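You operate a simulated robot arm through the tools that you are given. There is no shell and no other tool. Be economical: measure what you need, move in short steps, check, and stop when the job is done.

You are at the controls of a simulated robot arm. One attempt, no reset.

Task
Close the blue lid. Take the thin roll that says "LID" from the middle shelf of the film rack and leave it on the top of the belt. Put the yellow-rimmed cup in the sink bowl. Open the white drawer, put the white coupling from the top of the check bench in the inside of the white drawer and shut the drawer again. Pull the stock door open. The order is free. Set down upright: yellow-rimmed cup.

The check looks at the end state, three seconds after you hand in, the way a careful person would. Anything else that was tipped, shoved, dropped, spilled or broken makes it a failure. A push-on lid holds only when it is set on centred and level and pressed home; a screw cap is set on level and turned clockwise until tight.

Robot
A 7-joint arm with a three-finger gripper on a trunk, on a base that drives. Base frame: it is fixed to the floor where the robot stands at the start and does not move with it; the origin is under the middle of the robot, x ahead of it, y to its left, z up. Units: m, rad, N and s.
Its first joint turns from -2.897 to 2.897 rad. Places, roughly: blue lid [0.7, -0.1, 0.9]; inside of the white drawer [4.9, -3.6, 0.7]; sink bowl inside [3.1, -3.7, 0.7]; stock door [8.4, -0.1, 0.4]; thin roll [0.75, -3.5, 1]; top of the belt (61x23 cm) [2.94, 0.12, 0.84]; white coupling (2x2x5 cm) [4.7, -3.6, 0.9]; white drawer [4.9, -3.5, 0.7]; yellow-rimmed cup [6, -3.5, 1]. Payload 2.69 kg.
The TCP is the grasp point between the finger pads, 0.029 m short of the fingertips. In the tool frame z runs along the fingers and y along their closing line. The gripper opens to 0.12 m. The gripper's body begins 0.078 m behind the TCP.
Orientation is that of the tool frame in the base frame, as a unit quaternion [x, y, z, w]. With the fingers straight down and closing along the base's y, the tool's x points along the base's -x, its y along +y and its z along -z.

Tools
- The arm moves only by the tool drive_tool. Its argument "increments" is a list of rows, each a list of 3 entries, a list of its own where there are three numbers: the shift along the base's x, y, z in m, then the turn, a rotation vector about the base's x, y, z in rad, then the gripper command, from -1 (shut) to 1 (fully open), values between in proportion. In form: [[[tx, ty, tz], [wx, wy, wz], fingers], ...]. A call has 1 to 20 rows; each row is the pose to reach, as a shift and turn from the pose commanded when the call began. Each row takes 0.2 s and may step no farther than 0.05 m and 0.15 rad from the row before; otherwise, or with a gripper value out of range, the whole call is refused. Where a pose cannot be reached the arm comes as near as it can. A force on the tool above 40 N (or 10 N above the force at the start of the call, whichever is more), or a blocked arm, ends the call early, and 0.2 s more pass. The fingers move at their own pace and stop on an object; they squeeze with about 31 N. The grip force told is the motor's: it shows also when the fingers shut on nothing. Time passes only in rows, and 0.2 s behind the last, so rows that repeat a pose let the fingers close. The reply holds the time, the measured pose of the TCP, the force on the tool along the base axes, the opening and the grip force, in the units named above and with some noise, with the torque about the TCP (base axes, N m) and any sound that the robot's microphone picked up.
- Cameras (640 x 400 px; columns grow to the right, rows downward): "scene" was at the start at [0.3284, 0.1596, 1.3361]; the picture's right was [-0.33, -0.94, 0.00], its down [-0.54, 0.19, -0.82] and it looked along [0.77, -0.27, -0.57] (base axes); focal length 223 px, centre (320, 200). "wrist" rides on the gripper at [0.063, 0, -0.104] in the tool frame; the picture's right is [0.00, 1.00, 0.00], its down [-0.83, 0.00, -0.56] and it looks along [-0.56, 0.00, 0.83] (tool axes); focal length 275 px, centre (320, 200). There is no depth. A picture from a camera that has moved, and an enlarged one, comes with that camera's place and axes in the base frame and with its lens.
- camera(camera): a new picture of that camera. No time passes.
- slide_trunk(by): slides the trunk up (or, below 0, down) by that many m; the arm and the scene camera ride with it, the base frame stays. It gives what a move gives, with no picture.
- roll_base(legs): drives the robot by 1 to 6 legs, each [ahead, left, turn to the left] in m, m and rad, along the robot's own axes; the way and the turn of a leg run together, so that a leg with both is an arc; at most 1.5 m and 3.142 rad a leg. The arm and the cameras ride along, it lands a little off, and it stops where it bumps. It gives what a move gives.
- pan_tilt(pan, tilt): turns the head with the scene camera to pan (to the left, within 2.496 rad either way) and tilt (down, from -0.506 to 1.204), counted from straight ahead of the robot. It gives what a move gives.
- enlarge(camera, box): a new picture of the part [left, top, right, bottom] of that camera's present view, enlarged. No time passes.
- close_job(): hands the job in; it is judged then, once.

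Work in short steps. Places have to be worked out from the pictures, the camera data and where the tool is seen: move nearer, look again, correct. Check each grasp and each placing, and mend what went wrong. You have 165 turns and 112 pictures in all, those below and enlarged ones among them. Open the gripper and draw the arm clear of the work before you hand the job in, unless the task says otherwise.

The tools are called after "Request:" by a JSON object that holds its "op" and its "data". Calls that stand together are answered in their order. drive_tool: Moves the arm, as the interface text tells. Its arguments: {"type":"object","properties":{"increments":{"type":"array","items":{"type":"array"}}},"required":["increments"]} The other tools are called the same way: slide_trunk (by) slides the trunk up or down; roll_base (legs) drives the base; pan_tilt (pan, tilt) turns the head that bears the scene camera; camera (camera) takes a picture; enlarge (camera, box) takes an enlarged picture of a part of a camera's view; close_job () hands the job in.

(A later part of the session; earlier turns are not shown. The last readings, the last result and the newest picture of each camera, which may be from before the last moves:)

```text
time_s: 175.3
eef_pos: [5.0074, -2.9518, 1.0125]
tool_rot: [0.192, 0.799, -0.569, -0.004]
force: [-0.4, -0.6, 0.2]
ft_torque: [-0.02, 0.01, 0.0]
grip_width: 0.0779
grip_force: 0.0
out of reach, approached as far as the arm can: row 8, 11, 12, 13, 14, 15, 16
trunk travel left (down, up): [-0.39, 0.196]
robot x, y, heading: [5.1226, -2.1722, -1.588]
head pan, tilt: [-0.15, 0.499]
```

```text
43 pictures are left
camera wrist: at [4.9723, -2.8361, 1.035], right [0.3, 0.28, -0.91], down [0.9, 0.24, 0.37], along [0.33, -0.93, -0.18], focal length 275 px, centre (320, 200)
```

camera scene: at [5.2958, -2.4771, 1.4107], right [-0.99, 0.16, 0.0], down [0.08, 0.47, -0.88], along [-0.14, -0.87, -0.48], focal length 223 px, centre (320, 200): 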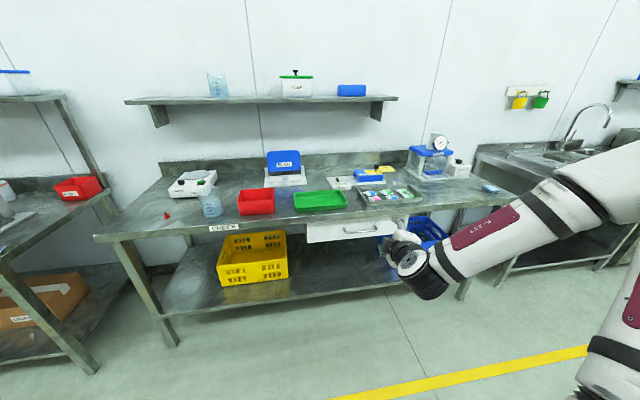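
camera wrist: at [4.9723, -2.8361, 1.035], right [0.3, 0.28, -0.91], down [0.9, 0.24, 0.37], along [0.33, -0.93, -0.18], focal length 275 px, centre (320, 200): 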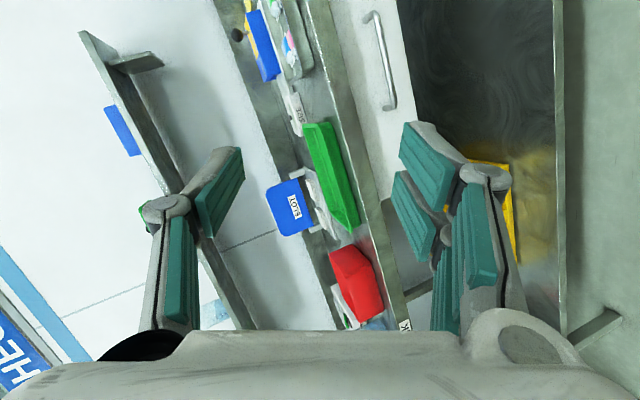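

Roll in this direction runs into a joint limit. I roll the other way about the tool axis: first back to neutral.

Request:
{"op": "drive_tool", "data": {"increments": [[[0, 0, 0], [0, -0.14, 0], 0.3], [[0, 0, 0], [0, -0.28, 0], 0.3], [[0, 0, 0], [0, -0.42, 0], 0.3], [[0, 0, 0], [0, -0.56, 0], 0.3], [[0, 0, 0], [0, -0.7, 0], 0.3], [[0, 0, 0], [0, -0.84, 0], 0.3], [[0, 0, 0], [0, -0.98, 0], 0.3], [[0, 0, 0], [0, -1.12, 0], 0.3], [[0, 0, 0], [0, -1.26, 0], 0.3], [[0, 0, 0], [0, -1.4, 0], 0.3], [[0, 0, 0], [0, -1.54, 0], 0.3], [[0, 0, 0], [0, -1.57, 0], 0.3]]}}

```text
time_s: 177.9
eef_pos: [5.0086, -2.9505, 1.012]
tool_rot: [0.539, 0.568, -0.265, 0.563]
force: [0.0, -0.1, 0.2]
ft_torque: [0.03, 0.01, -0.03]
grip_width: 0.0779
grip_force: 0.0
trunk travel left (down, up): [-0.39, 0.196]
robot x, y, heading: [5.1258, -2.1689, -1.587]
head pan, tilt: [-0.15, 0.499]
```

Now rotate onward to the target orientation (tool y up), computed from the measured pose.

Request:
{"op": "drive_tool", "data": {"increments": [[[0, 0, 0], [0.0037, -0.1274, -0.0463], 0.3], [[0, 0, 0], [0.0074, -0.2548, -0.0926], 0.3], [[0, 0, 0], [0.0111, -0.3822, -0.1389], 0.3], [[0, 0, 0], [0.0148, -0.5096, -0.1852], 0.3], [[0, 0, 0], [0.0185, -0.637, -0.2315], 0.3], [[0, 0, 0], [0.0222, -0.7644, -0.2778], 0.3], [[0, 0, 0], [0.0259, -0.8918, -0.3241], 0.3], [[0, 0, 0], [0.0296, -1.0192, -0.3704], 0.3], [[0, 0, 0], [0.0333, -1.1466, -0.4167], 0.3], [[0, 0, 0], [0.037, -1.274, -0.463], 0.3], [[0, 0, 0], [0.037, -1.274, -0.463], 0.3]]}}

Request:
{"op": "camera", "data": {"camera": "wrist"}}

```text
time_s: 180.3
eef_pos: [4.9725, -2.9441, 1.0634]
tool_rot: [0.716, 0.007, 0.007, 0.698]
force: [0.3, 0.5, -0.6]
ft_torque: [0.05, -0.01, 0.0]
grip_width: 0.0782
grip_force: 0.0
out of reach, approached as far as the arm can: row 6, 7, 8, 9, 10, 11
trunk travel left (down, up): [-0.39, 0.196]
robot x, y, heading: [5.1221, -2.1724, -1.581]
head pan, tilt: [-0.15, 0.499]
```

```text
42 pictures are left
camera wrist: at [5.0328, -2.838, 1.0646], right [0.0, -0.03, 1.0], down [-0.84, 0.54, 0.02], along [-0.54, -0.84, -0.02], focal length 275 px, centre (320, 200)
```

wrist: 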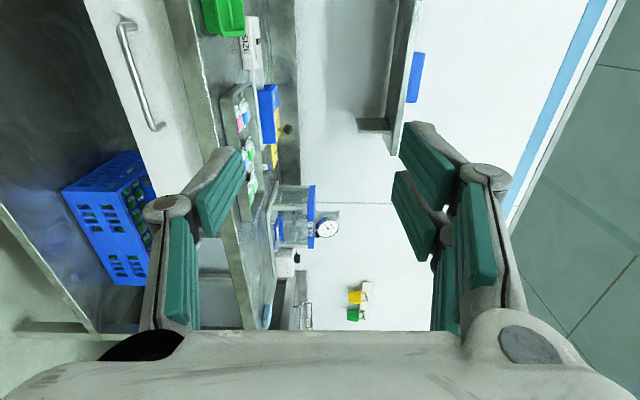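

Orientation good. Lower the trunk by 0.27 so the tool is at handle height, then look.

Request:
{"op": "slide_trunk", "data": {"by": -0.275}}

Request:
{"op": "camera", "data": {"camera": "wrist"}}

Request:
{"op": "camera", "data": {"camera": "scene"}}

```text
time_s: 183.1
eef_pos: [4.9714, -3.0325, 0.7879]
tool_rot: [0.717, 0.008, 0.007, 0.697]
force: [0.4, 0.0, -0.1]
ft_torque: [0.01, 0.01, 0.02]
grip_width: 0.0778
grip_force: 0.1
trunk travel left (down, up): [-0.115, 0.471]
robot x, y, heading: [5.1199, -2.1719, -1.585]
head pan, tilt: [-0.15, 0.499]
```

```text
41 pictures are left
camera wrist: at [5.0314, -2.9258, 0.7893], right [0.01, -0.03, 1.0], down [-0.84, 0.54, 0.02], along [-0.54, -0.84, -0.02], focal length 275 px, centre (320, 200)
```

wrist: 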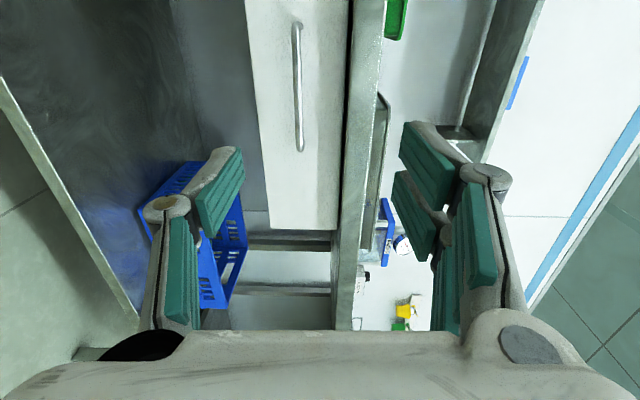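

```text
40 pictures are left
camera scene: at [5.2949, -2.5646, 1.1359], right [-0.99, 0.16, 0.0], down [0.08, 0.47, -0.88], along [-0.14, -0.87, -0.48], focal length 223 px, centre (320, 200)
```

scene: 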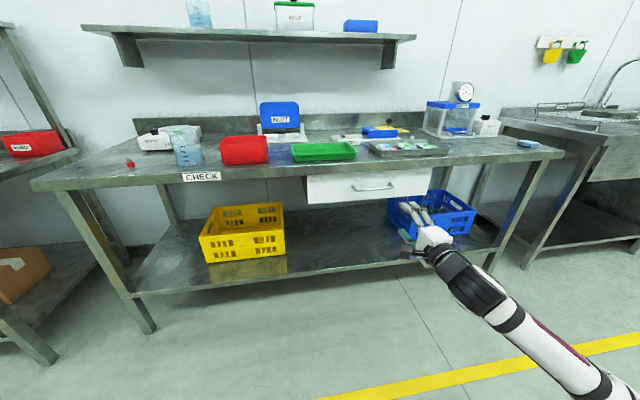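

Triangulated bar at (4.958, -3.33, 0.75). Adjust height and x, and drive ahead 0.2 m.

Request:
{"op": "drive_tool", "data": {"increments": [[[-0.006, 0, -0.018], [0, 0, 0], 0.3], [[-0.012, 0, -0.036], [-0.02, 0, 0], 0.3], [[-0.012, 0, -0.036], [-0.02, 0, 0], 0.3]]}}

Request:
{"op": "roll_base", "data": {"legs": [[0.2, 0.0, 0.01]]}}

Request:
{"op": "camera", "data": {"camera": "wrist"}}

Request:
{"op": "camera", "data": {"camera": "scene"}}

```text
time_s: 183.9
eef_pos: [4.943, -3.0285, 0.77]
tool_rot: [0.713, 0.011, 0.01, 0.701]
force: [-0.6, -0.5, 0.3]
ft_torque: [-0.02, -0.01, -0.01]
grip_width: 0.0781
grip_force: 0.0
out of reach, approached as far as the arm can: row 1, 2, 3
trunk travel left (down, up): [-0.115, 0.471]
robot x, y, heading: [5.1247, -2.1713, -1.58]
head pan, tilt: [-0.15, 0.499]
```

```text
time_s: 185.5
eef_pos: [4.9508, -3.234, 0.7684]
tool_rot: [0.714, 0.015, 0.014, 0.7]
force: [0.9, -0.4, -0.1]
ft_torque: [0.01, 0.01, -0.01]
grip_width: 0.0783
grip_force: 0.2
trunk travel left (down, up): [-0.115, 0.471]
robot x, y, heading: [5.1204, -2.3737, -1.57]
head pan, tilt: [-0.15, 0.499]
```

```text
39 pictures are left
camera wrist: at [5.0097, -3.1259, 0.7699], right [0.01, -0.02, 1.0], down [-0.85, 0.52, 0.02], along [-0.52, -0.85, -0.01], focal length 275 px, centre (320, 200)
```

wrist: 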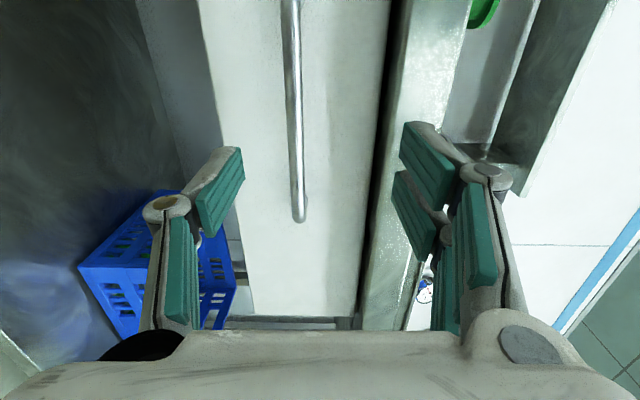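

```text
38 pictures are left
camera scene: at [5.297, -2.7654, 1.1359], right [-0.99, 0.15, 0.0], down [0.07, 0.47, -0.88], along [-0.13, -0.87, -0.48], focal length 223 px, centre (320, 200)
```

scene: 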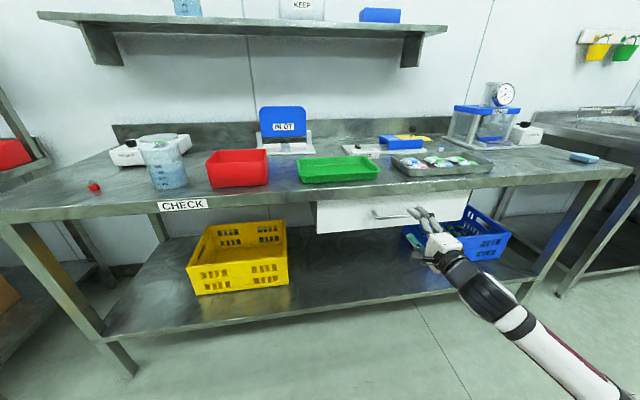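

TCP is ~1.8 cm above the bar; lower the trunk 1.8 cm and drive ahead 5 cm, then verify.

Request:
{"op": "slide_trunk", "data": {"by": -0.018}}

Request:
{"op": "roll_base", "data": {"legs": [[0.05, 0.0, 0]]}}

Request:
{"op": "camera", "data": {"camera": "wrist"}}

Request:
{"op": "enlarge", "data": {"camera": "scene", "box": [340, 150, 480, 290]}}

```text
time_s: 186.2
eef_pos: [4.9515, -3.2332, 0.7507]
tool_rot: [0.713, 0.014, 0.012, 0.701]
force: [-0.2, 1.3, -0.4]
ft_torque: [0.02, -0.02, 0.01]
grip_width: 0.0782
grip_force: 0.1
trunk travel left (down, up): [-0.097, 0.489]
robot x, y, heading: [5.1229, -2.3699, -1.57]
head pan, tilt: [-0.15, 0.499]
```

```text
time_s: 187.1
eef_pos: [4.9508, -3.2838, 0.7514]
tool_rot: [0.713, 0.014, 0.012, 0.701]
force: [0.8, 0.5, 0.7]
ft_torque: [0.0, 0.02, 0.02]
grip_width: 0.0779
grip_force: 0.0
trunk travel left (down, up): [-0.097, 0.489]
robot x, y, heading: [5.1202, -2.427, -1.574]
head pan, tilt: [-0.15, 0.499]
```

```text
37 pictures are left
camera wrist: at [5.0095, -3.1765, 0.7519], right [0.01, -0.02, 1.0], down [-0.85, 0.52, 0.02], along [-0.52, -0.85, -0.01], focal length 275 px, centre (320, 200)
```

wrist: 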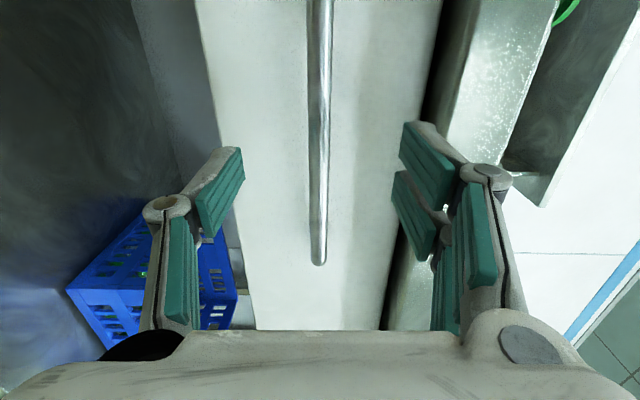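

```text
2.86 times, centred on (410, 220) of scene
camera zoom: at [5.2968, -2.817, 1.1177], right [-0.99, 0.15, 0.0], down [0.07, 0.47, -0.88], along [-0.13, -0.87, -0.48], focal length 638 px, centre (63, 143)
```

zoom: 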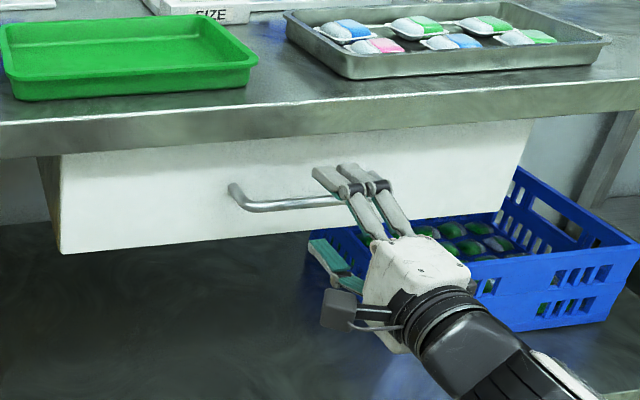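

The bar is centred between the fingers. Advance 4 cm.

Request:
{"op": "roll_base", "data": {"legs": [[0.042, 0.0, 0]]}}

Request:
{"op": "camera", "data": {"camera": "wrist"}}

```text
time_s: 188.0
eef_pos: [4.9506, -3.3249, 0.752]
tool_rot: [0.713, 0.014, 0.012, 0.701]
force: [0.0, -0.3, -0.1]
ft_torque: [0.0, -0.02, 0.0]
grip_width: 0.0781
grip_force: 0.1
trunk travel left (down, up): [-0.097, 0.489]
robot x, y, heading: [5.1258, -2.468, -1.572]
head pan, tilt: [-0.15, 0.499]
```

```text
35 pictures are left
camera wrist: at [5.0095, -3.2187, 0.7519], right [0.01, -0.02, 1.0], down [-0.85, 0.52, 0.02], along [-0.52, -0.85, -0.01], focal length 275 px, centre (320, 200)
```

wrist: 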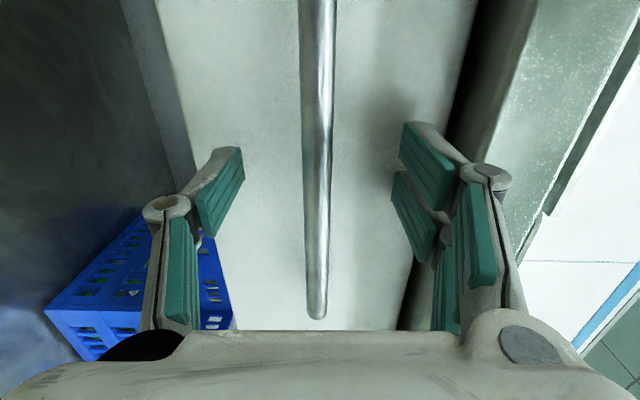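

Bar computes to y≈-3.325, right at the TCP. Close the fingers.

Request:
{"op": "drive_tool", "data": {"increments": [[[0, 0, 0], [0, 0, 0], -0.5], [[0, 0, 0], [0, 0, 0], -1], [[0, 0, 0], [0, 0, 0], -1], [[0, 0, 0], [0, 0, 0], -1]]}}

Request:
{"op": "camera", "data": {"camera": "wrist"}}

```text
time_s: 189.0
eef_pos: [4.9506, -3.3255, 0.749]
tool_rot: [0.714, 0.013, 0.013, 0.7]
force: [-0.2, 7.5, -14.3]
ft_torque: [-0.04, -0.21, -0.36]
grip_width: 0.0102
grip_force: 37.0
trunk travel left (down, up): [-0.097, 0.489]
robot x, y, heading: [5.1199, -2.4692, -1.572]
head pan, tilt: [-0.15, 0.499]
```

```text
34 pictures are left
camera wrist: at [5.0093, -3.2189, 0.7511], right [0.01, -0.02, 1.0], down [-0.85, 0.52, 0.02], along [-0.52, -0.85, -0.01], focal length 275 px, centre (320, 200)
```

wrist: 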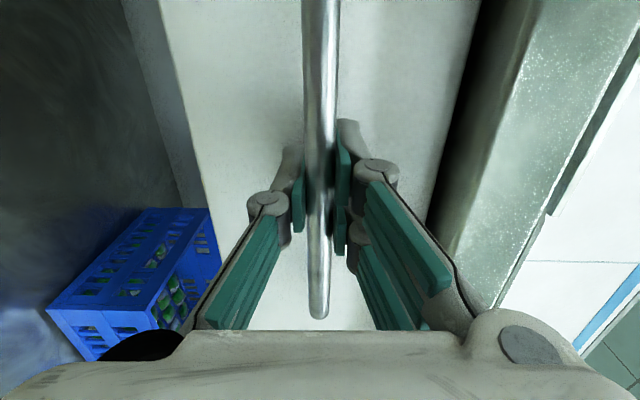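

The bar is gripped (10 mm). Pull by reversing the base 0.24 m.

Request:
{"op": "roll_base", "data": {"legs": [[-0.24, 0.0, 0]]}}

Request:
{"op": "camera", "data": {"camera": "scene"}}

```text
time_s: 190.8
eef_pos: [4.9499, -3.0863, 0.7505]
tool_rot: [0.715, 0.014, 0.011, 0.699]
force: [-21.6, -0.2, -17.7]
ft_torque: [-0.11, -0.22, 0.28]
grip_width: 0.0103
grip_force: 37.6
trunk travel left (down, up): [-0.097, 0.489]
robot x, y, heading: [5.1211, -2.2266, -1.571]
head pan, tilt: [-0.15, 0.499]
```

```text
33 pictures are left
camera scene: at [5.2971, -2.6189, 1.1176], right [-0.99, 0.15, 0.0], down [0.07, 0.47, -0.88], along [-0.13, -0.87, -0.48], focal length 223 px, centre (320, 200)
```

scene: 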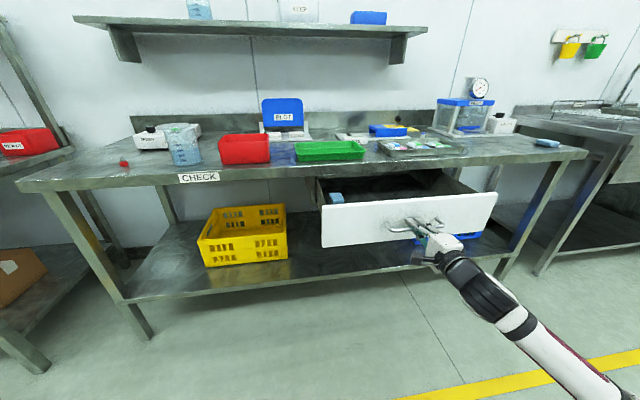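

Drawer open 0.24 m. Release the bar, back off, and raise the trunk.

Request:
{"op": "drive_tool", "data": {"increments": [[[0, 0, 0], [0, 0, 0], -0.3], [[0, 0, 0], [0, 0, 0], 0.2], [[0, 0, 0], [0, 0, 0], 0.2]]}}

Request:
{"op": "roll_base", "data": {"legs": [[-0.15, 0.0, 0]]}}

Request:
{"op": "slide_trunk", "data": {"by": 0.37}}

Request:
{"op": "drive_tool", "data": {"increments": [[[0, 0, 0.0], [0.0806, 0.0806, 0.0806], 0.2], [[0, 0, 0.0], [0.1612, 0.1612, 0.1612], 0.2], [[0, 0, 0.0], [0.2418, 0.2418, 0.2418], 0.2], [[0, 0, 0.01], [0.3224, 0.3224, 0.3224], 0.2], [[0, 0, 0.02], [0.403, 0.403, 0.403], 0.2], [[0, 0, 0.03], [0.4836, 0.4836, 0.4836], 0.2], [[0, 0, 0.04], [0.5642, 0.5642, 0.5642], 0.2], [[0, 0, 0.05], [0.6448, 0.6448, 0.6448], 0.2], [[0, 0, 0.05], [0.7254, 0.7254, 0.7254], 0.2], [[0, 0, 0.05], [0.806, 0.806, 0.806], 0.2], [[0, 0, 0.05], [0.8866, 0.8866, 0.8866], 0.2], [[0, 0, 0.05], [0.9672, 0.9672, 0.9672], 0.2], [[0, 0, 0.05], [1.0478, 1.0478, 1.0478], 0.2], [[0, 0, 0.05], [1.1284, 1.1284, 1.1284], 0.2], [[0, 0, 0.05], [1.209, 1.209, 1.209], 0.2], [[0, 0, 0.05], [1.209, 1.209, 1.209], 0.2]]}}

Request:
{"op": "camera", "data": {"camera": "scene"}}

```text
time_s: 191.6
eef_pos: [4.9499, -3.0859, 0.7511]
tool_rot: [0.715, 0.014, 0.011, 0.699]
force: [0.4, 0.7, 0.6]
ft_torque: [-0.02, 0.01, 0.0]
grip_width: 0.072
grip_force: 0.2
trunk travel left (down, up): [-0.097, 0.489]
robot x, y, heading: [5.1242, -2.2293, -1.573]
head pan, tilt: [-0.15, 0.499]
```

```text
time_s: 193.0
eef_pos: [4.9511, -2.9336, 0.7512]
tool_rot: [0.715, 0.013, 0.012, 0.699]
force: [-0.4, 1.1, -0.1]
ft_torque: [0.05, 0.02, 0.01]
grip_width: 0.0723
grip_force: 0.1
trunk travel left (down, up): [-0.097, 0.489]
robot x, y, heading: [5.1221, -2.0749, -1.575]
head pan, tilt: [-0.15, 0.499]
```

```text
time_s: 196.5
eef_pos: [4.9503, -2.8526, 1.1222]
tool_rot: [0.717, 0.015, 0.013, 0.697]
force: [0.2, -0.9, -0.3]
ft_torque: [-0.01, -0.01, -0.01]
grip_width: 0.0719
grip_force: 0.1
trunk travel left (down, up): [-0.467, 0.119]
robot x, y, heading: [5.1223, -2.0774, -1.571]
head pan, tilt: [-0.15, 0.499]
```

```text
time_s: 199.9
eef_pos: [4.9494, -2.8515, 1.1713]
tool_rot: [0.705, 0.708, 0.004, -0.024]
force: [-1.1, 0.7, 0.7]
ft_torque: [-0.02, -0.01, -0.03]
grip_width: 0.0719
grip_force: 0.1
trunk travel left (down, up): [-0.467, 0.119]
robot x, y, heading: [5.1208, -2.0739, -1.572]
head pan, tilt: [-0.15, 0.499]
```

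```text
32 pictures are left
camera scene: at [5.2982, -2.3236, 1.488], right [-0.99, 0.15, 0.0], down [0.07, 0.47, -0.88], along [-0.13, -0.87, -0.48], focal length 223 px, centre (320, 200)
```

scene: 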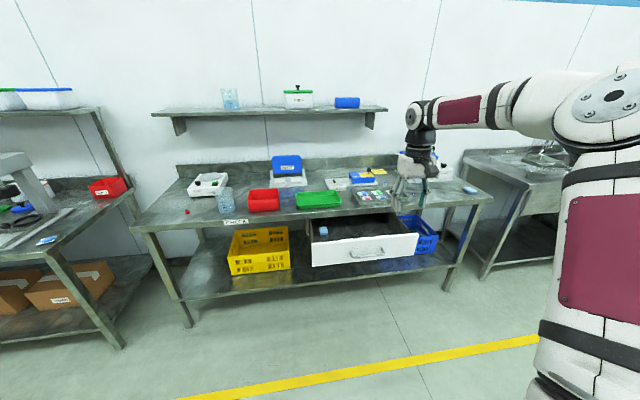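

Drive to get the coupling under the tool: ahead 0.52, right 0.28.

Request:
{"op": "roll_base", "data": {"legs": [[0.3, -0.28, 0], [0.22, 0, 0]]}}

Request:
{"op": "camera", "data": {"camera": "wrist"}}

Request:
{"op": "camera", "data": {"camera": "scene"}}

```text
time_s: 203.8
eef_pos: [4.6718, -3.3776, 1.1712]
tool_rot: [0.706, 0.708, 0.005, -0.023]
force: [-1.3, -0.1, -0.3]
ft_torque: [0.03, 0.02, 0.0]
grip_width: 0.0722
grip_force: 0.0
trunk travel left (down, up): [-0.467, 0.119]
robot x, y, heading: [4.845, -2.6017, -1.575]
head pan, tilt: [-0.15, 0.499]
```

```text
31 pictures are left
camera wrist: at [4.6738, -3.3174, 1.2778], right [1.0, 0.01, -0.03], down [0.02, -0.85, 0.52], along [-0.02, -0.52, -0.85], focal length 275 px, centre (320, 200)
```

wrist: 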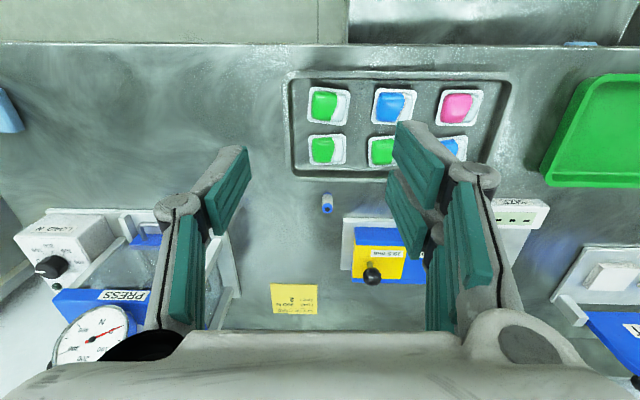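

```text
30 pictures are left
camera scene: at [5.0194, -2.8477, 1.4881], right [-0.99, 0.15, 0.0], down [0.07, 0.47, -0.88], along [-0.13, -0.87, -0.48], focal length 223 px, centre (320, 200)
```

scene: 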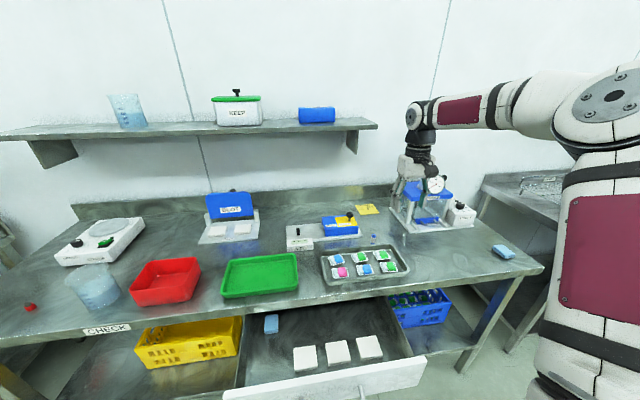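

Zoom on the small part at (327,203) to confirm it is the white coupling.

Request:
{"op": "enlarge", "data": {"camera": "wrist", "box": [270, 160, 390, 250]}}

Request:
{"op": "enlarge", "data": {"camera": "scene", "box": [280, 190, 500, 300]}}

```text
4.44 times, centred on (330, 205) of wrist
camera zoom: at [4.6738, -3.3174, 1.2778], right [1.0, 0.01, -0.03], down [0.02, -0.85, 0.52], along [-0.02, -0.52, -0.85], focal length 1224 px, centre (276, 178)
```

zoom: 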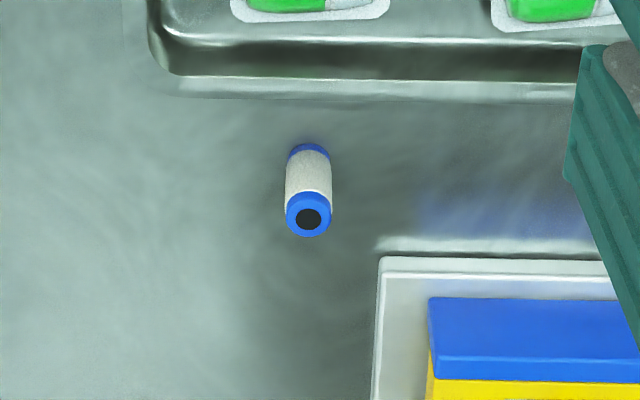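

```text
2.91 times, centred on (390, 245) of scene
camera zoom: at [5.0194, -2.8477, 1.4881], right [-0.99, 0.15, 0.0], down [0.07, 0.47, -0.88], along [-0.13, -0.87, -0.48], focal length 650 px, centre (116, 69)
```

zoom: 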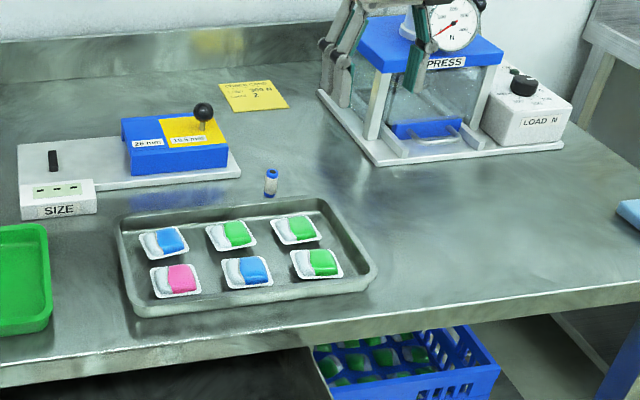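

It is the white coupling, standing at ≈(4.677, -3.561). Nudge the base ahead 5 cm, level the tool, and move above it.

Request:
{"op": "roll_base", "data": {"legs": [[0.05, 0, 0]]}}

Request:
{"op": "drive_tool", "data": {"increments": [[[0.002, -0.035, -0.02], [-0.013, -0.009, 0], 0], [[0.004, -0.07, -0.05], [-0.026, -0.018, 0], 0], [[0.005, -0.1, -0.08], [-0.039, -0.026, 0], 0], [[0.005, -0.133, -0.1], [-0.039, -0.026, 0], 0], [[0.005, -0.133, -0.14], [-0.039, -0.026, 0], 0], [[0.005, -0.133, -0.18], [-0.039, -0.026, 0], 0], [[0.005, -0.133, -0.18], [-0.039, -0.026, 0], 0]]}}

Request:
{"op": "camera", "data": {"camera": "wrist"}}

```text
time_s: 204.7
eef_pos: [4.672, -3.427, 1.1718]
tool_rot: [0.705, 0.708, 0.004, -0.023]
force: [0.1, 0.3, 0.0]
ft_torque: [0.0, -0.01, -0.02]
grip_width: 0.0719
grip_force: 0.2
trunk travel left (down, up): [-0.467, 0.119]
robot x, y, heading: [4.8439, -2.6492, -1.569]
head pan, tilt: [-0.15, 0.499]
```

```text
time_s: 206.3
eef_pos: [4.677, -3.5591, 0.9918]
tool_rot: [0.705, 0.709, 0.001, 0.0]
force: [-0.1, 0.7, 0.1]
ft_torque: [-0.01, -0.04, 0.02]
grip_width: 0.0599
grip_force: 0.1
trunk travel left (down, up): [-0.467, 0.119]
robot x, y, heading: [4.8456, -2.6498, -1.564]
head pan, tilt: [-0.15, 0.499]
```

```text
27 pictures are left
camera wrist: at [4.6768, -3.4963, 1.0953], right [1.0, 0.01, 0.0], down [0.01, -0.83, 0.56], along [0.0, -0.56, -0.83], focal length 275 px, centre (320, 200)
```

wrist: 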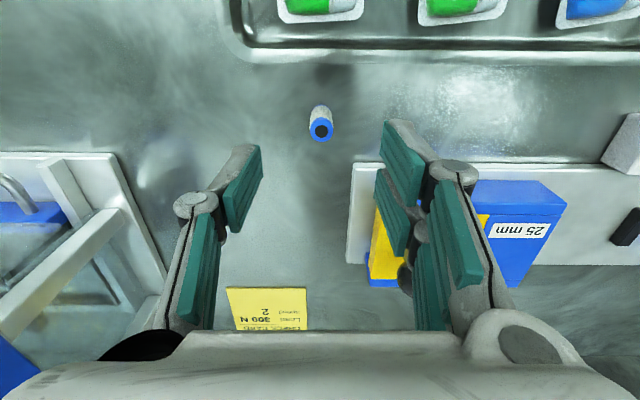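

Centred over it. Descend to z≈0.895 and grip.

Request:
{"op": "drive_tool", "data": {"increments": [[[0, -0.001, -0.035], [0, 0, 0], 0], [[0, -0.001, -0.07], [0, 0, 0], 0], [[0, -0.001, -0.097], [0, 0, 0], 0], [[0, -0.001, -0.097], [0, 0, 0], -0.4], [[0, -0.001, -0.097], [0, 0, 0], -1], [[0, -0.001, -0.097], [0, 0, 0], -1]]}}

Request:
{"op": "camera", "data": {"camera": "wrist"}}

```text
time_s: 207.7
eef_pos: [4.6777, -3.5618, 0.8938]
tool_rot: [0.705, 0.709, 0.0, 0.0]
force: [0.4, 0.7, -0.3]
ft_torque: [0.02, -0.05, 0.0]
grip_width: 0.0152
grip_force: 30.6
trunk travel left (down, up): [-0.467, 0.119]
robot x, y, heading: [4.8432, -2.6535, -1.576]
head pan, tilt: [-0.15, 0.499]
```

```text
26 pictures are left
camera wrist: at [4.6769, -3.4976, 0.9979], right [1.0, 0.01, 0.0], down [0.01, -0.83, 0.56], along [0.0, -0.56, -0.83], focal length 275 px, centre (320, 200)
```

wrist: 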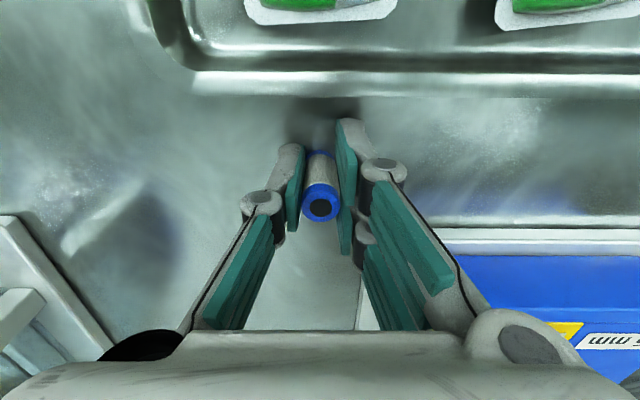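

Coupling held. Lift to ~1.14, then drive left/back over the open drawer.

Request:
{"op": "drive_tool", "data": {"increments": [[[0, 0, 0.04], [0, 0, 0], -1], [[0, 0, 0.08], [0, 0, 0], -1], [[0, 0, 0.12], [0, 0, 0], -1], [[0, 0.02, 0.16], [0, 0, 0], -1], [[0, 0.06, 0.18], [0, 0, 0], -1], [[0, 0.1, 0.18], [0, 0, 0], -1], [[0, 0.14, 0.18], [0, 0, 0], -1], [[0, 0.16, 0.18], [0, 0, 0], -1]]}}

Request:
{"op": "roll_base", "data": {"legs": [[-0.13, 0.41, 0]]}}

Request:
{"op": "camera", "data": {"camera": "wrist"}}

```text
time_s: 209.5
eef_pos: [4.6783, -3.4006, 1.0726]
tool_rot: [0.705, 0.709, 0.0, 0.0]
force: [-1.2, 0.1, -0.7]
ft_torque: [-0.01, -0.03, 0.0]
grip_width: 0.0147
grip_force: 31.3
trunk travel left (down, up): [-0.467, 0.119]
robot x, y, heading: [4.8467, -2.6549, -1.572]
head pan, tilt: [-0.15, 0.499]
```

```text
time_s: 212.1
eef_pos: [5.0842, -3.2704, 1.0743]
tool_rot: [0.705, 0.709, 0.0, 0.0]
force: [0.3, 0.6, -0.5]
ft_torque: [-0.01, 0.0, 0.01]
grip_width: 0.015
grip_force: 30.9
trunk travel left (down, up): [-0.467, 0.119]
robot x, y, heading: [5.2487, -2.5189, -1.572]
head pan, tilt: [-0.15, 0.499]
```

```text
25 pictures are left
camera wrist: at [5.084, -3.2066, 1.1778], right [1.0, 0.01, 0.0], down [0.01, -0.83, 0.56], along [0.01, -0.56, -0.83], focal length 275 px, centre (320, 200)
```

wrist: 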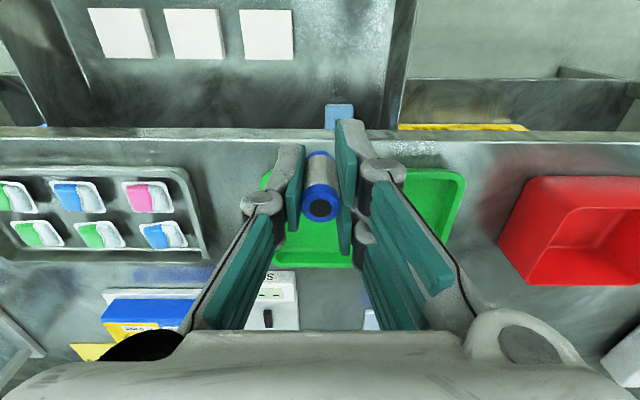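

Free spot in the drawer at ≈(5.088, -3.24) between the white squares and the side. Move there and descend to z≈0.77.

Request:
{"op": "drive_tool", "data": {"increments": [[[0.004, 0.03, -0.02], [0, 0, 0], -1], [[0.004, 0.03, -0.06], [0, 0, 0], -1], [[0.004, 0.03, -0.1], [0, 0, 0], -1], [[0.004, 0.03, -0.14], [0, 0, 0], -1], [[0.004, 0.03, -0.18], [0, 0, 0], -1], [[0.004, 0.03, -0.22], [0, 0, 0], -1], [[0.004, 0.03, -0.26], [0, 0, 0], -1], [[0.004, 0.03, -0.3], [0, 0, 0], -1]]}}

Request:
{"op": "camera", "data": {"camera": "wrist"}}

```text
time_s: 213.9
eef_pos: [5.0898, -3.2386, 0.775]
tool_rot: [0.706, 0.709, 0.001, 0.0]
force: [0.6, 0.0, 0.6]
ft_torque: [-0.05, -0.02, 0.0]
grip_width: 0.0146
grip_force: 30.9
trunk travel left (down, up): [-0.467, 0.119]
robot x, y, heading: [5.2497, -2.5195, -1.567]
head pan, tilt: [-0.15, 0.499]
```

```text
24 pictures are left
camera wrist: at [5.0877, -3.1759, 0.8782], right [1.0, 0.01, 0.0], down [0.01, -0.83, 0.56], along [0.01, -0.56, -0.83], focal length 275 px, centre (320, 200)
```

wrist: 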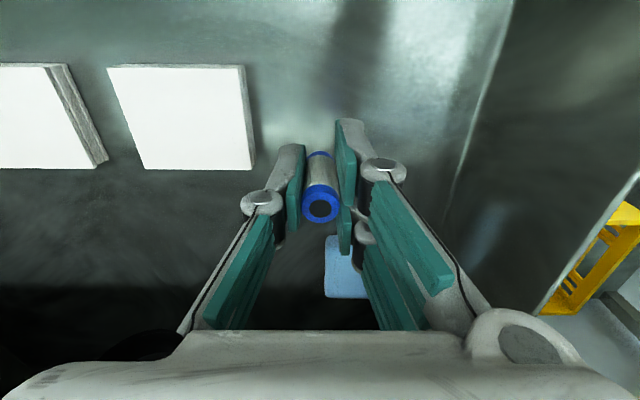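

Shift 1 cm away from the white square and lower gently to the floor of the drawer.

Request:
{"op": "drive_tool", "data": {"increments": [[[0.01, 0, -0.01], [0, 0, 0], -1], [[0.01, 0, -0.02], [0, 0, 0], -1], [[0.01, 0, -0.026], [0, 0, 0], -1], [[0.01, 0, -0.03], [0, 0, 0], -1]]}}

```text
time_s: 214.9
eef_pos: [5.0985, -3.2399, 0.7444]
tool_rot: [0.705, 0.71, 0.001, 0.0]
force: [-0.6, -0.2, 0.0]
ft_torque: [-0.05, 0.0, 0.01]
grip_width: 0.0153
grip_force: 31.0
trunk travel left (down, up): [-0.467, 0.119]
robot x, y, heading: [5.2491, -2.5194, -1.567]
head pan, tilt: [-0.15, 0.499]
```

Request:
{"op": "drive_tool", "data": {"increments": [[[0, 0, -0.004], [0, 0, 0], -1], [[0, 0, -0.008], [0, 0, 0], -1], [[0, 0, -0.012], [0, 0, 0], -1]]}}

Request:
{"op": "camera", "data": {"camera": "wrist"}}

```text
time_s: 215.7
eef_pos: [5.0989, -3.2407, 0.7319]
tool_rot: [0.705, 0.71, 0.0, 0.0]
force: [0.3, 1.1, 5.0]
ft_torque: [0.01, -0.03, 0.0]
grip_width: 0.0155
grip_force: 31.2
trunk travel left (down, up): [-0.467, 0.119]
robot x, y, heading: [5.2471, -2.5155, -1.571]
head pan, tilt: [-0.15, 0.499]
```

```text
23 pictures are left
camera wrist: at [5.0985, -3.1768, 0.8362], right [1.0, 0.01, 0.0], down [0.01, -0.83, 0.56], along [0.01, -0.56, -0.83], focal length 275 px, centre (320, 200)
```

wrist: 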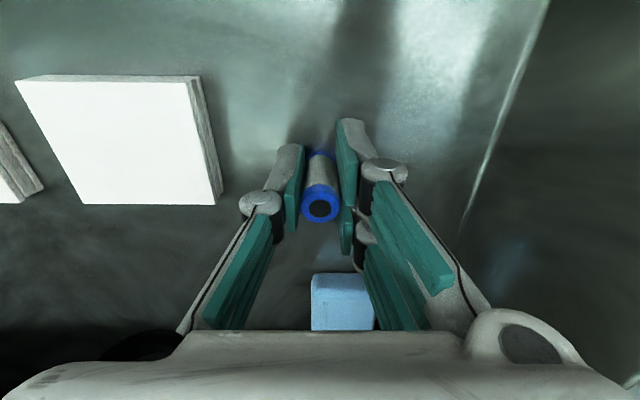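

Light contact (5 N). Open slightly and rise.

Request:
{"op": "drive_tool", "data": {"increments": [[[0, 0, 0.001], [0, 0, 0], -0.6], [[0, 0, 0.001], [0, 0, 0], -0.3], [[0, 0, 0.001], [0, 0, 0], -0.25], [[0, 0, 0.03], [0, 0, 0], -0.25], [[0, 0, 0.07], [0, 0, 0], -0.25], [[0, 0, 0.11], [0, 0, 0], -0.25], [[0, 0, 0.15], [0, 0, 0], -0.25], [[0, 0, 0.19], [0, 0, 0], -0.25]]}}

Request:
{"op": "camera", "data": {"camera": "wrist"}}

```text
time_s: 217.5
eef_pos: [5.1, -3.2387, 0.9201]
tool_rot: [0.705, 0.71, 0.001, -0.001]
force: [-0.8, 0.6, -0.5]
ft_torque: [0.0, -0.01, -0.01]
grip_width: 0.0449
grip_force: 0.0
trunk travel left (down, up): [-0.467, 0.119]
robot x, y, heading: [5.2504, -2.5182, -1.567]
head pan, tilt: [-0.15, 0.499]
```

```text
22 pictures are left
camera wrist: at [5.0986, -3.1761, 1.0246], right [1.0, 0.01, 0.0], down [0.01, -0.83, 0.56], along [0.01, -0.56, -0.83], focal length 275 px, centre (320, 200)
```

wrist: 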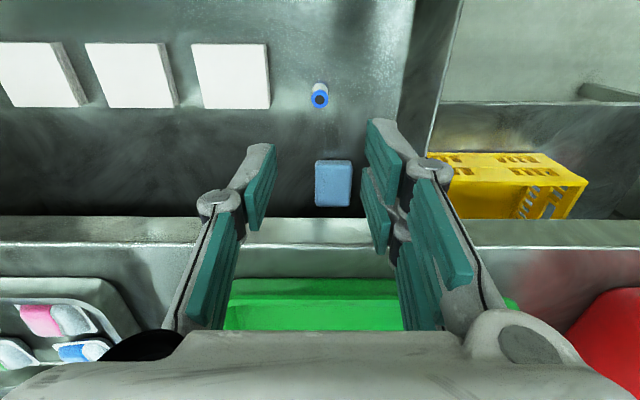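

Coupling stands in the drawer. Back off and turn the tool horizontal, closed, to push the drawer face shut.

Request:
{"op": "drive_tool", "data": {"increments": [[[0, 0, 0.04], [0, 0, 0], -1], [[0, 0, 0.08], [0, 0, 0], -1], [[0, 0, 0.12], [0, 0, 0], -1], [[0, 0, 0.16], [0, 0, 0], -1]]}}

Request:
{"op": "roll_base", "data": {"legs": [[-0.42, 0, 0]]}}

Request:
{"op": "drive_tool", "data": {"increments": [[[-0.01, 0, 0], [-0.13, 0, 0], -1], [[-0.02, 0, 0], [-0.26, 0, 0], -1], [[-0.03, -0.01, 0], [-0.39, 0, 0], -1], [[-0.04, -0.02, 0], [-0.52, 0, 0], -1], [[-0.05, -0.03, 0], [-0.65, 0, 0], -1], [[-0.06, -0.04, 0], [-0.78, 0, 0], -1], [[-0.07, -0.05, 0], [-0.91, 0, 0], -1], [[-0.08, -0.06, 0], [-1.04, 0, 0], -1], [[-0.09, -0.07, 0], [-1.17, 0, 0], -1], [[-0.1, -0.08, 0], [-1.3, 0, 0], -1], [[-0.11, -0.09, 0], [-1.43, 0, 0], -1], [[-0.12, -0.1, 0], [-1.57, 0, 0], -1], [[-0.12, -0.1, 0], [-1.57, 0, 0], -1]]}}

Request:
{"op": "slide_trunk", "data": {"by": -0.29}}

Request:
{"op": "camera", "data": {"camera": "scene"}}

```text
time_s: 218.5
eef_pos: [5.0991, -3.2388, 1.0822]
tool_rot: [0.704, 0.71, 0.001, 0.0]
force: [0.2, -0.2, -0.6]
ft_torque: [0.04, 0.02, -0.01]
grip_width: 0.0001
grip_force: 28.7
trunk travel left (down, up): [-0.467, 0.119]
robot x, y, heading: [5.2504, -2.5184, -1.571]
head pan, tilt: [-0.15, 0.499]
```

```text
time_s: 221.1
eef_pos: [5.0983, -2.8189, 1.0821]
tool_rot: [0.705, 0.709, 0.001, 0.001]
force: [-0.1, 0.2, -0.2]
ft_torque: [0.0, 0.01, 0.02]
grip_width: 0.0
grip_force: 28.6
trunk travel left (down, up): [-0.467, 0.119]
robot x, y, heading: [5.2469, -2.0969, -1.573]
head pan, tilt: [-0.15, 0.499]
```

```text
time_s: 223.9
eef_pos: [4.9793, -2.9178, 1.0823]
tool_rot: [-0.499, -0.5, 0.501, -0.499]
force: [-0.7, 0.2, -0.7]
ft_torque: [-0.03, 0.01, -0.03]
grip_width: 0.0001
grip_force: 28.4
trunk travel left (down, up): [-0.467, 0.119]
robot x, y, heading: [5.2491, -2.1001, -1.571]
head pan, tilt: [-0.15, 0.499]
```

```text
time_s: 226.8
eef_pos: [4.9784, -2.9183, 0.7925]
tool_rot: [-0.499, -0.501, 0.502, -0.498]
force: [0.0, 0.0, 0.0]
ft_torque: [0.0, 0.0, 0.0]
grip_width: 0.0
grip_force: 28.8
trunk travel left (down, up): [-0.177, 0.409]
robot x, y, heading: [5.2503, -2.0979, -1.575]
head pan, tilt: [-0.15, 0.499]
```

```text
21 pictures are left
camera scene: at [5.4254, -2.4811, 1.1984], right [-0.99, 0.15, 0.0], down [0.07, 0.47, -0.88], along [-0.13, -0.87, -0.48], focal length 223 px, centre (320, 200)
```

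scene: 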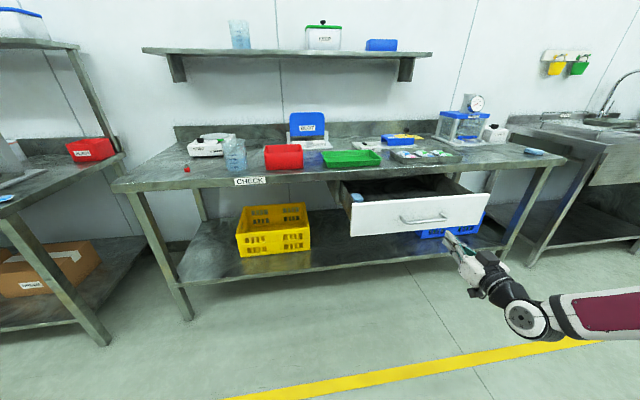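

Tool in line with the face. Shift 2.5 cm to the drawer centre and approach the face.

Request:
{"op": "drive_tool", "data": {"increments": [[[-0.015, 0, -0.003], [0, 0, 0], -1], [[-0.03, 0, -0.006], [0, 0, 0], -1], [[-0.03, 0, -0.006], [0, 0, 0], -1]]}}

Request:
{"op": "roll_base", "data": {"legs": [[0.15, 0, 0]]}}

Request:
{"op": "enlarge", "data": {"camera": "scene", "box": [320, 140, 520, 290]}}

```text
time_s: 227.6
eef_pos: [4.9479, -2.919, 0.7859]
tool_rot: [-0.499, -0.501, 0.502, -0.498]
force: [0.2, 0.4, 0.0]
ft_torque: [0.01, 0.02, 0.0]
grip_width: 0.0
grip_force: 28.9
trunk travel left (down, up): [-0.177, 0.409]
robot x, y, heading: [5.2474, -2.0998, -1.566]
head pan, tilt: [-0.15, 0.499]
```

```text
time_s: 229.0
eef_pos: [4.9502, -3.0682, 0.7847]
tool_rot: [0.497, 0.503, -0.501, 0.499]
force: [-0.1, 0.7, -0.1]
ft_torque: [0.01, -0.02, 0.02]
grip_width: 0.0
grip_force: 28.9
trunk travel left (down, up): [-0.177, 0.409]
robot x, y, heading: [5.2474, -2.2483, -1.572]
head pan, tilt: [-0.15, 0.499]
```

```text
2.67 times, centred on (420, 215) of scene
camera zoom: at [5.4262, -2.6305, 1.1984], right [-0.99, 0.15, 0.0], down [0.07, 0.47, -0.88], along [-0.13, -0.87, -0.48], focal length 596 px, centre (53, 160)
```

zoom: 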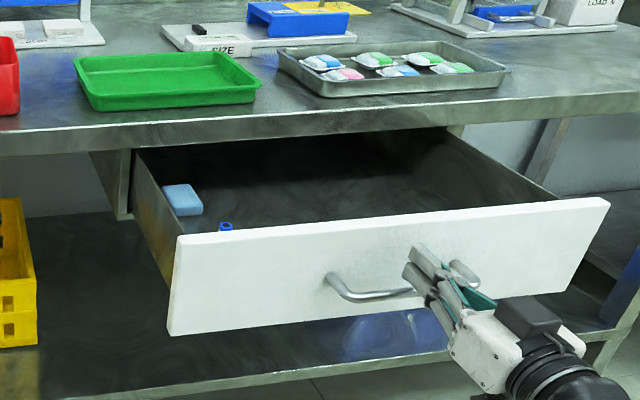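

Fingertips are just above the bar, facing the drawer front. Push slowly with the arm.

Request:
{"op": "drive_tool", "data": {"increments": [[[0, -0.01, 0], [0, 0, 0], -1], [[0, -0.02, 0], [0, 0, 0], -1], [[0, -0.03, 0], [0, 0, 0], -1], [[0, -0.04, 0], [0, 0, 0], -1], [[0, -0.05, 0], [0, 0, 0], -1], [[0, -0.06, 0], [0, 0, 0], -1], [[0, -0.07, 0], [0, 0, 0], -1], [[0, -0.08, 0], [0, 0, 0], -1], [[0, -0.09, 0], [0, 0, 0], -1], [[0, -0.1, 0], [0, 0, 0], -1], [[0, -0.11, 0], [0, 0, 0], -1], [[0, -0.12, 0], [0, 0, 0], -1]]}}

Request:
{"op": "enlarge", "data": {"camera": "scene", "box": [320, 140, 520, 290]}}

```text
time_s: 231.6
eef_pos: [4.9484, -3.1888, 0.7861]
tool_rot: [0.499, 0.502, -0.501, 0.498]
force: [-0.2, -0.4, -0.1]
ft_torque: [0.03, -0.01, -0.02]
grip_width: 0.0002
grip_force: 28.7
trunk travel left (down, up): [-0.177, 0.409]
robot x, y, heading: [5.2501, -2.2532, -1.569]
head pan, tilt: [-0.15, 0.499]
```

```text
2.67 times, centred on (420, 215) of scene
camera zoom: at [5.4261, -2.6305, 1.1984], right [-0.99, 0.15, 0.0], down [0.07, 0.47, -0.88], along [-0.13, -0.87, -0.48], focal length 596 px, centre (53, 160)
```

zoom: 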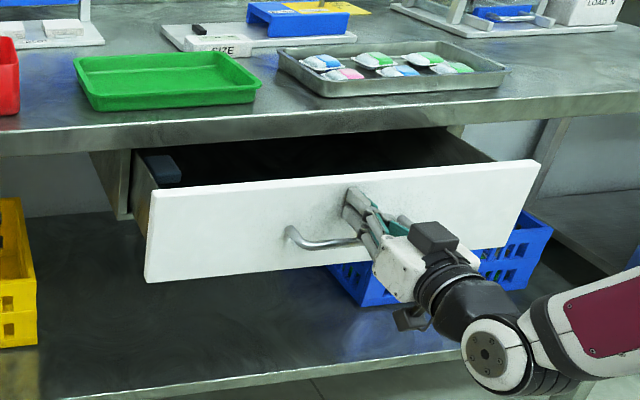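

The drawer slides. Continue: nudge the base along in small legs, then finish with the arm.

Request:
{"op": "roll_base", "data": {"legs": [[0.02, 0, 0], [0.02, 0, 0], [0.02, 0, 0], [0.02, 0, 0]]}}

Request:
{"op": "drive_tool", "data": {"increments": [[[0, -0.01, 0], [0, 0, 0], -1], [[0, -0.02, 0], [0, 0, 0], -1], [[0, -0.03, 0], [0, 0, 0], -1], [[0, -0.04, 0], [0, 0, 0], -1], [[0, -0.05, 0], [0, 0, 0], -1], [[0, -0.058, 0], [0, 0, 0], -1], [[0, -0.066, 0], [0, 0, 0], -1], [[0, -0.074, 0], [0, 0, 0], -1], [[0, -0.08, 0], [0, 0, 0], -1]]}}

Request:
{"op": "camera", "data": {"camera": "scene"}}

```text
time_s: 233.5
eef_pos: [4.9496, -3.2693, 0.7861]
tool_rot: [-0.499, -0.501, 0.502, -0.498]
force: [0.2, 0.0, -0.3]
ft_torque: [0.01, -0.03, 0.01]
grip_width: 0.0
grip_force: 28.1
trunk travel left (down, up): [-0.177, 0.409]
robot x, y, heading: [5.2464, -2.3264, -1.57]
head pan, tilt: [-0.15, 0.499]
```

```text
time_s: 235.3
eef_pos: [4.9491, -3.3335, 0.7851]
tool_rot: [0.499, 0.501, -0.5, 0.5]
force: [4.2, 22.4, 9.6]
ft_torque: [-0.27, -0.04, 0.17]
grip_width: 0.006
grip_force: 28.4
trunk travel left (down, up): [-0.177, 0.409]
robot x, y, heading: [5.2489, -2.326, -1.564]
head pan, tilt: [-0.15, 0.499]
stopped in row 8: the force on the tool passed its limit at 62 N (the readings are from after the stop); the commanded pose is now the measured one
```

```text
18 pictures are left
camera scene: at [5.4266, -2.7091, 1.1988], right [-0.99, 0.15, 0.0], down [0.07, 0.47, -0.88], along [-0.13, -0.87, -0.48], focal length 223 px, centre (320, 200)
```

scene: 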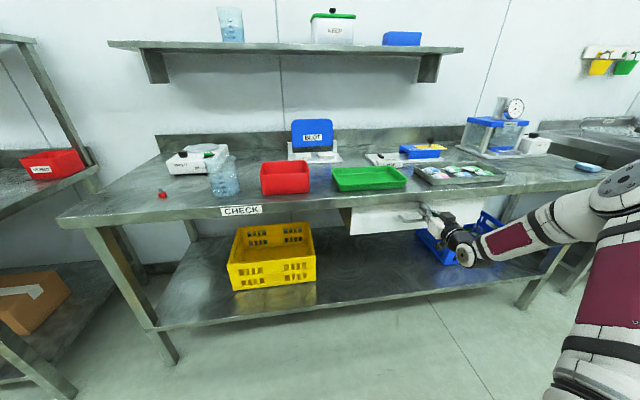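

Drawer hit its stop: shut. Back off and drive toward the stock door, turning to face +x.

Request:
{"op": "roll_base", "data": {"legs": [[-0.6, 0, 0], [-0.6, 0.8, 0], [0, 1.0, 0], [0, 0, 1.57]]}}

Request:
{"op": "pan_tilt", "data": {"pan": 0.3, "tilt": 0.3}}

Request:
{"op": "camera", "data": {"camera": "scene"}}

```text
time_s: 252.1
eef_pos: [8.0533, -1.4448, 0.7829]
tool_rot: [0.002, 0.709, -0.006, 0.706]
force: [-0.5, -0.1, -0.1]
ft_torque: [-0.01, 0.0, -0.05]
grip_width: 0.0
grip_force: 28.2
trunk travel left (down, up): [-0.177, 0.409]
robot x, y, heading: [7.0526, -1.1369, -0.005]
head pan, tilt: [-0.15, 0.499]
```

```text
time_s: 252.9
eef_pos: [8.054, -1.4454, 0.7826]
tool_rot: [0.002, 0.708, -0.005, 0.706]
force: [0.7, 0.7, -0.3]
ft_torque: [-0.02, 0.02, -0.04]
grip_width: 0.0003
grip_force: 28.5
trunk travel left (down, up): [-0.177, 0.409]
robot x, y, heading: [7.0507, -1.1365, -0.008]
head pan, tilt: [0.3, 0.3]
```

```text
17 pictures are left
camera scene: at [7.4339, -0.9214, 1.2167], right [0.29, -0.96, 0.0], down [-0.28, -0.08, -0.96], along [0.92, 0.27, -0.3], focal length 223 px, centre (320, 200)
```

scene: 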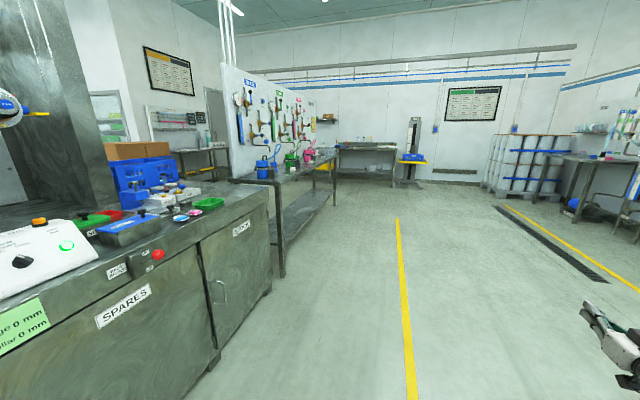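

The stock door (label) is on the SPARES cabinet facing -y, handle near (8.2, -0.15, 0.42). Enlarge.

Request:
{"op": "enlarge", "data": {"camera": "scene", "box": [120, 190, 300, 370]}}

```text
2.22 times, centred on (210, 280) of scene
camera zoom: at [7.4339, -0.9214, 1.2167], right [0.29, -0.96, 0.0], down [-0.28, -0.08, -0.96], along [0.92, 0.27, -0.3], focal length 496 px, centre (564, 22)
```

zoom: 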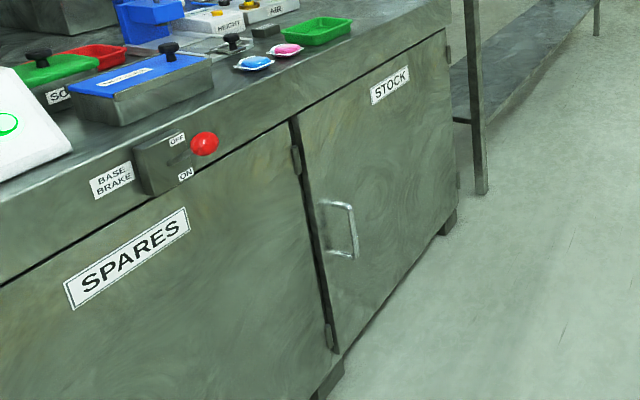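

Handle bar ≈(8.25,-0.13,0.36), hinge on the right (x≈8.8), face y≈-0.1. First move away, turn to face +y in front of it.

Request:
{"op": "roll_base", "data": {"legs": [[0, -0.55, 0], [0, 0, 1.575], [0, -1.15, 0]]}}

Request:
{"op": "slide_trunk", "data": {"by": -0.17}}

Request:
{"op": "drive_tool", "data": {"increments": [[[-0.03, -0.03, -0.02], [-0.1, 0, 0], 0], [[-0.06, -0.06, -0.04], [-0.2, 0, 0], 0], [[-0.09, -0.08, -0.06], [-0.3, 0, 0], 0], [[-0.12, -0.1, -0.08], [-0.4, 0, 0], 0.2], [[-0.15, -0.12, -0.1], [-0.5, 0, 0], 0.2], [[-0.18, -0.14, -0.12], [-0.6, 0, 0], 0.2], [[-0.2, -0.14, -0.15], [-0.7, 0, 0], 0.2], [[-0.2, -0.14, -0.19], [-0.75, 0, 0], 0.2], [[-0.2, -0.14, -0.22], [-0.75, 0, 0], 0.2], [[-0.2, -0.14, -0.25], [-0.75, 0, 0], 0.2]]}}

Request:
{"op": "pan_tilt", "data": {"pan": -0.1, "tilt": 0.6}}

Request:
{"op": "camera", "data": {"camera": "scene"}}

```text
time_s: 265.4
eef_pos: [8.4817, -0.6678, 0.7837]
tool_rot: [0.503, -0.498, -0.501, -0.498]
force: [0.1, -0.1, 0.4]
ft_torque: [0.0, 0.01, -0.02]
grip_width: 0.0003
grip_force: 29.0
trunk travel left (down, up): [-0.177, 0.409]
robot x, y, heading: [8.1871, -1.6724, 1.581]
head pan, tilt: [0.3, 0.3]
```

```text
time_s: 267.3
eef_pos: [8.4816, -0.6673, 0.6128]
tool_rot: [0.504, -0.497, -0.5, -0.498]
force: [-0.7, -0.1, 0.0]
ft_torque: [0.0, 0.01, 0.03]
grip_width: 0.0
grip_force: 28.9
trunk travel left (down, up): [-0.007, 0.579]
robot x, y, heading: [8.1902, -1.6761, 1.579]
head pan, tilt: [0.3, 0.3]
```

```text
time_s: 269.5
eef_pos: [8.281, -0.8066, 0.3638]
tool_rot: [0.651, -0.646, -0.284, -0.279]
force: [0.4, 0.5, -0.1]
ft_torque: [0.0, -0.01, 0.01]
grip_width: 0.072
grip_force: 0.1
trunk travel left (down, up): [-0.007, 0.579]
robot x, y, heading: [8.191, -1.6747, 1.581]
head pan, tilt: [0.3, 0.3]
```

```text
time_s: 270.4
eef_pos: [8.2815, -0.8074, 0.3638]
tool_rot: [0.651, -0.647, -0.283, -0.278]
force: [1.5, -0.4, 0.5]
ft_torque: [0.01, 0.02, -0.03]
grip_width: 0.0721
grip_force: 0.2
trunk travel left (down, up): [-0.007, 0.579]
robot x, y, heading: [8.1857, -1.6741, 1.584]
head pan, tilt: [-0.099, 0.6]
```

```text
15 pictures are left
camera scene: at [8.0053, -1.293, 1.0195], right [1.0, -0.09, 0.0], down [-0.05, -0.56, -0.83], along [0.07, 0.82, -0.56], focal length 223 px, centre (320, 200)
```

scene: 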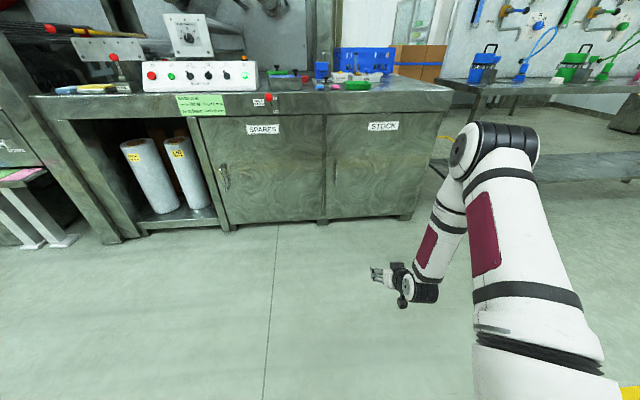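

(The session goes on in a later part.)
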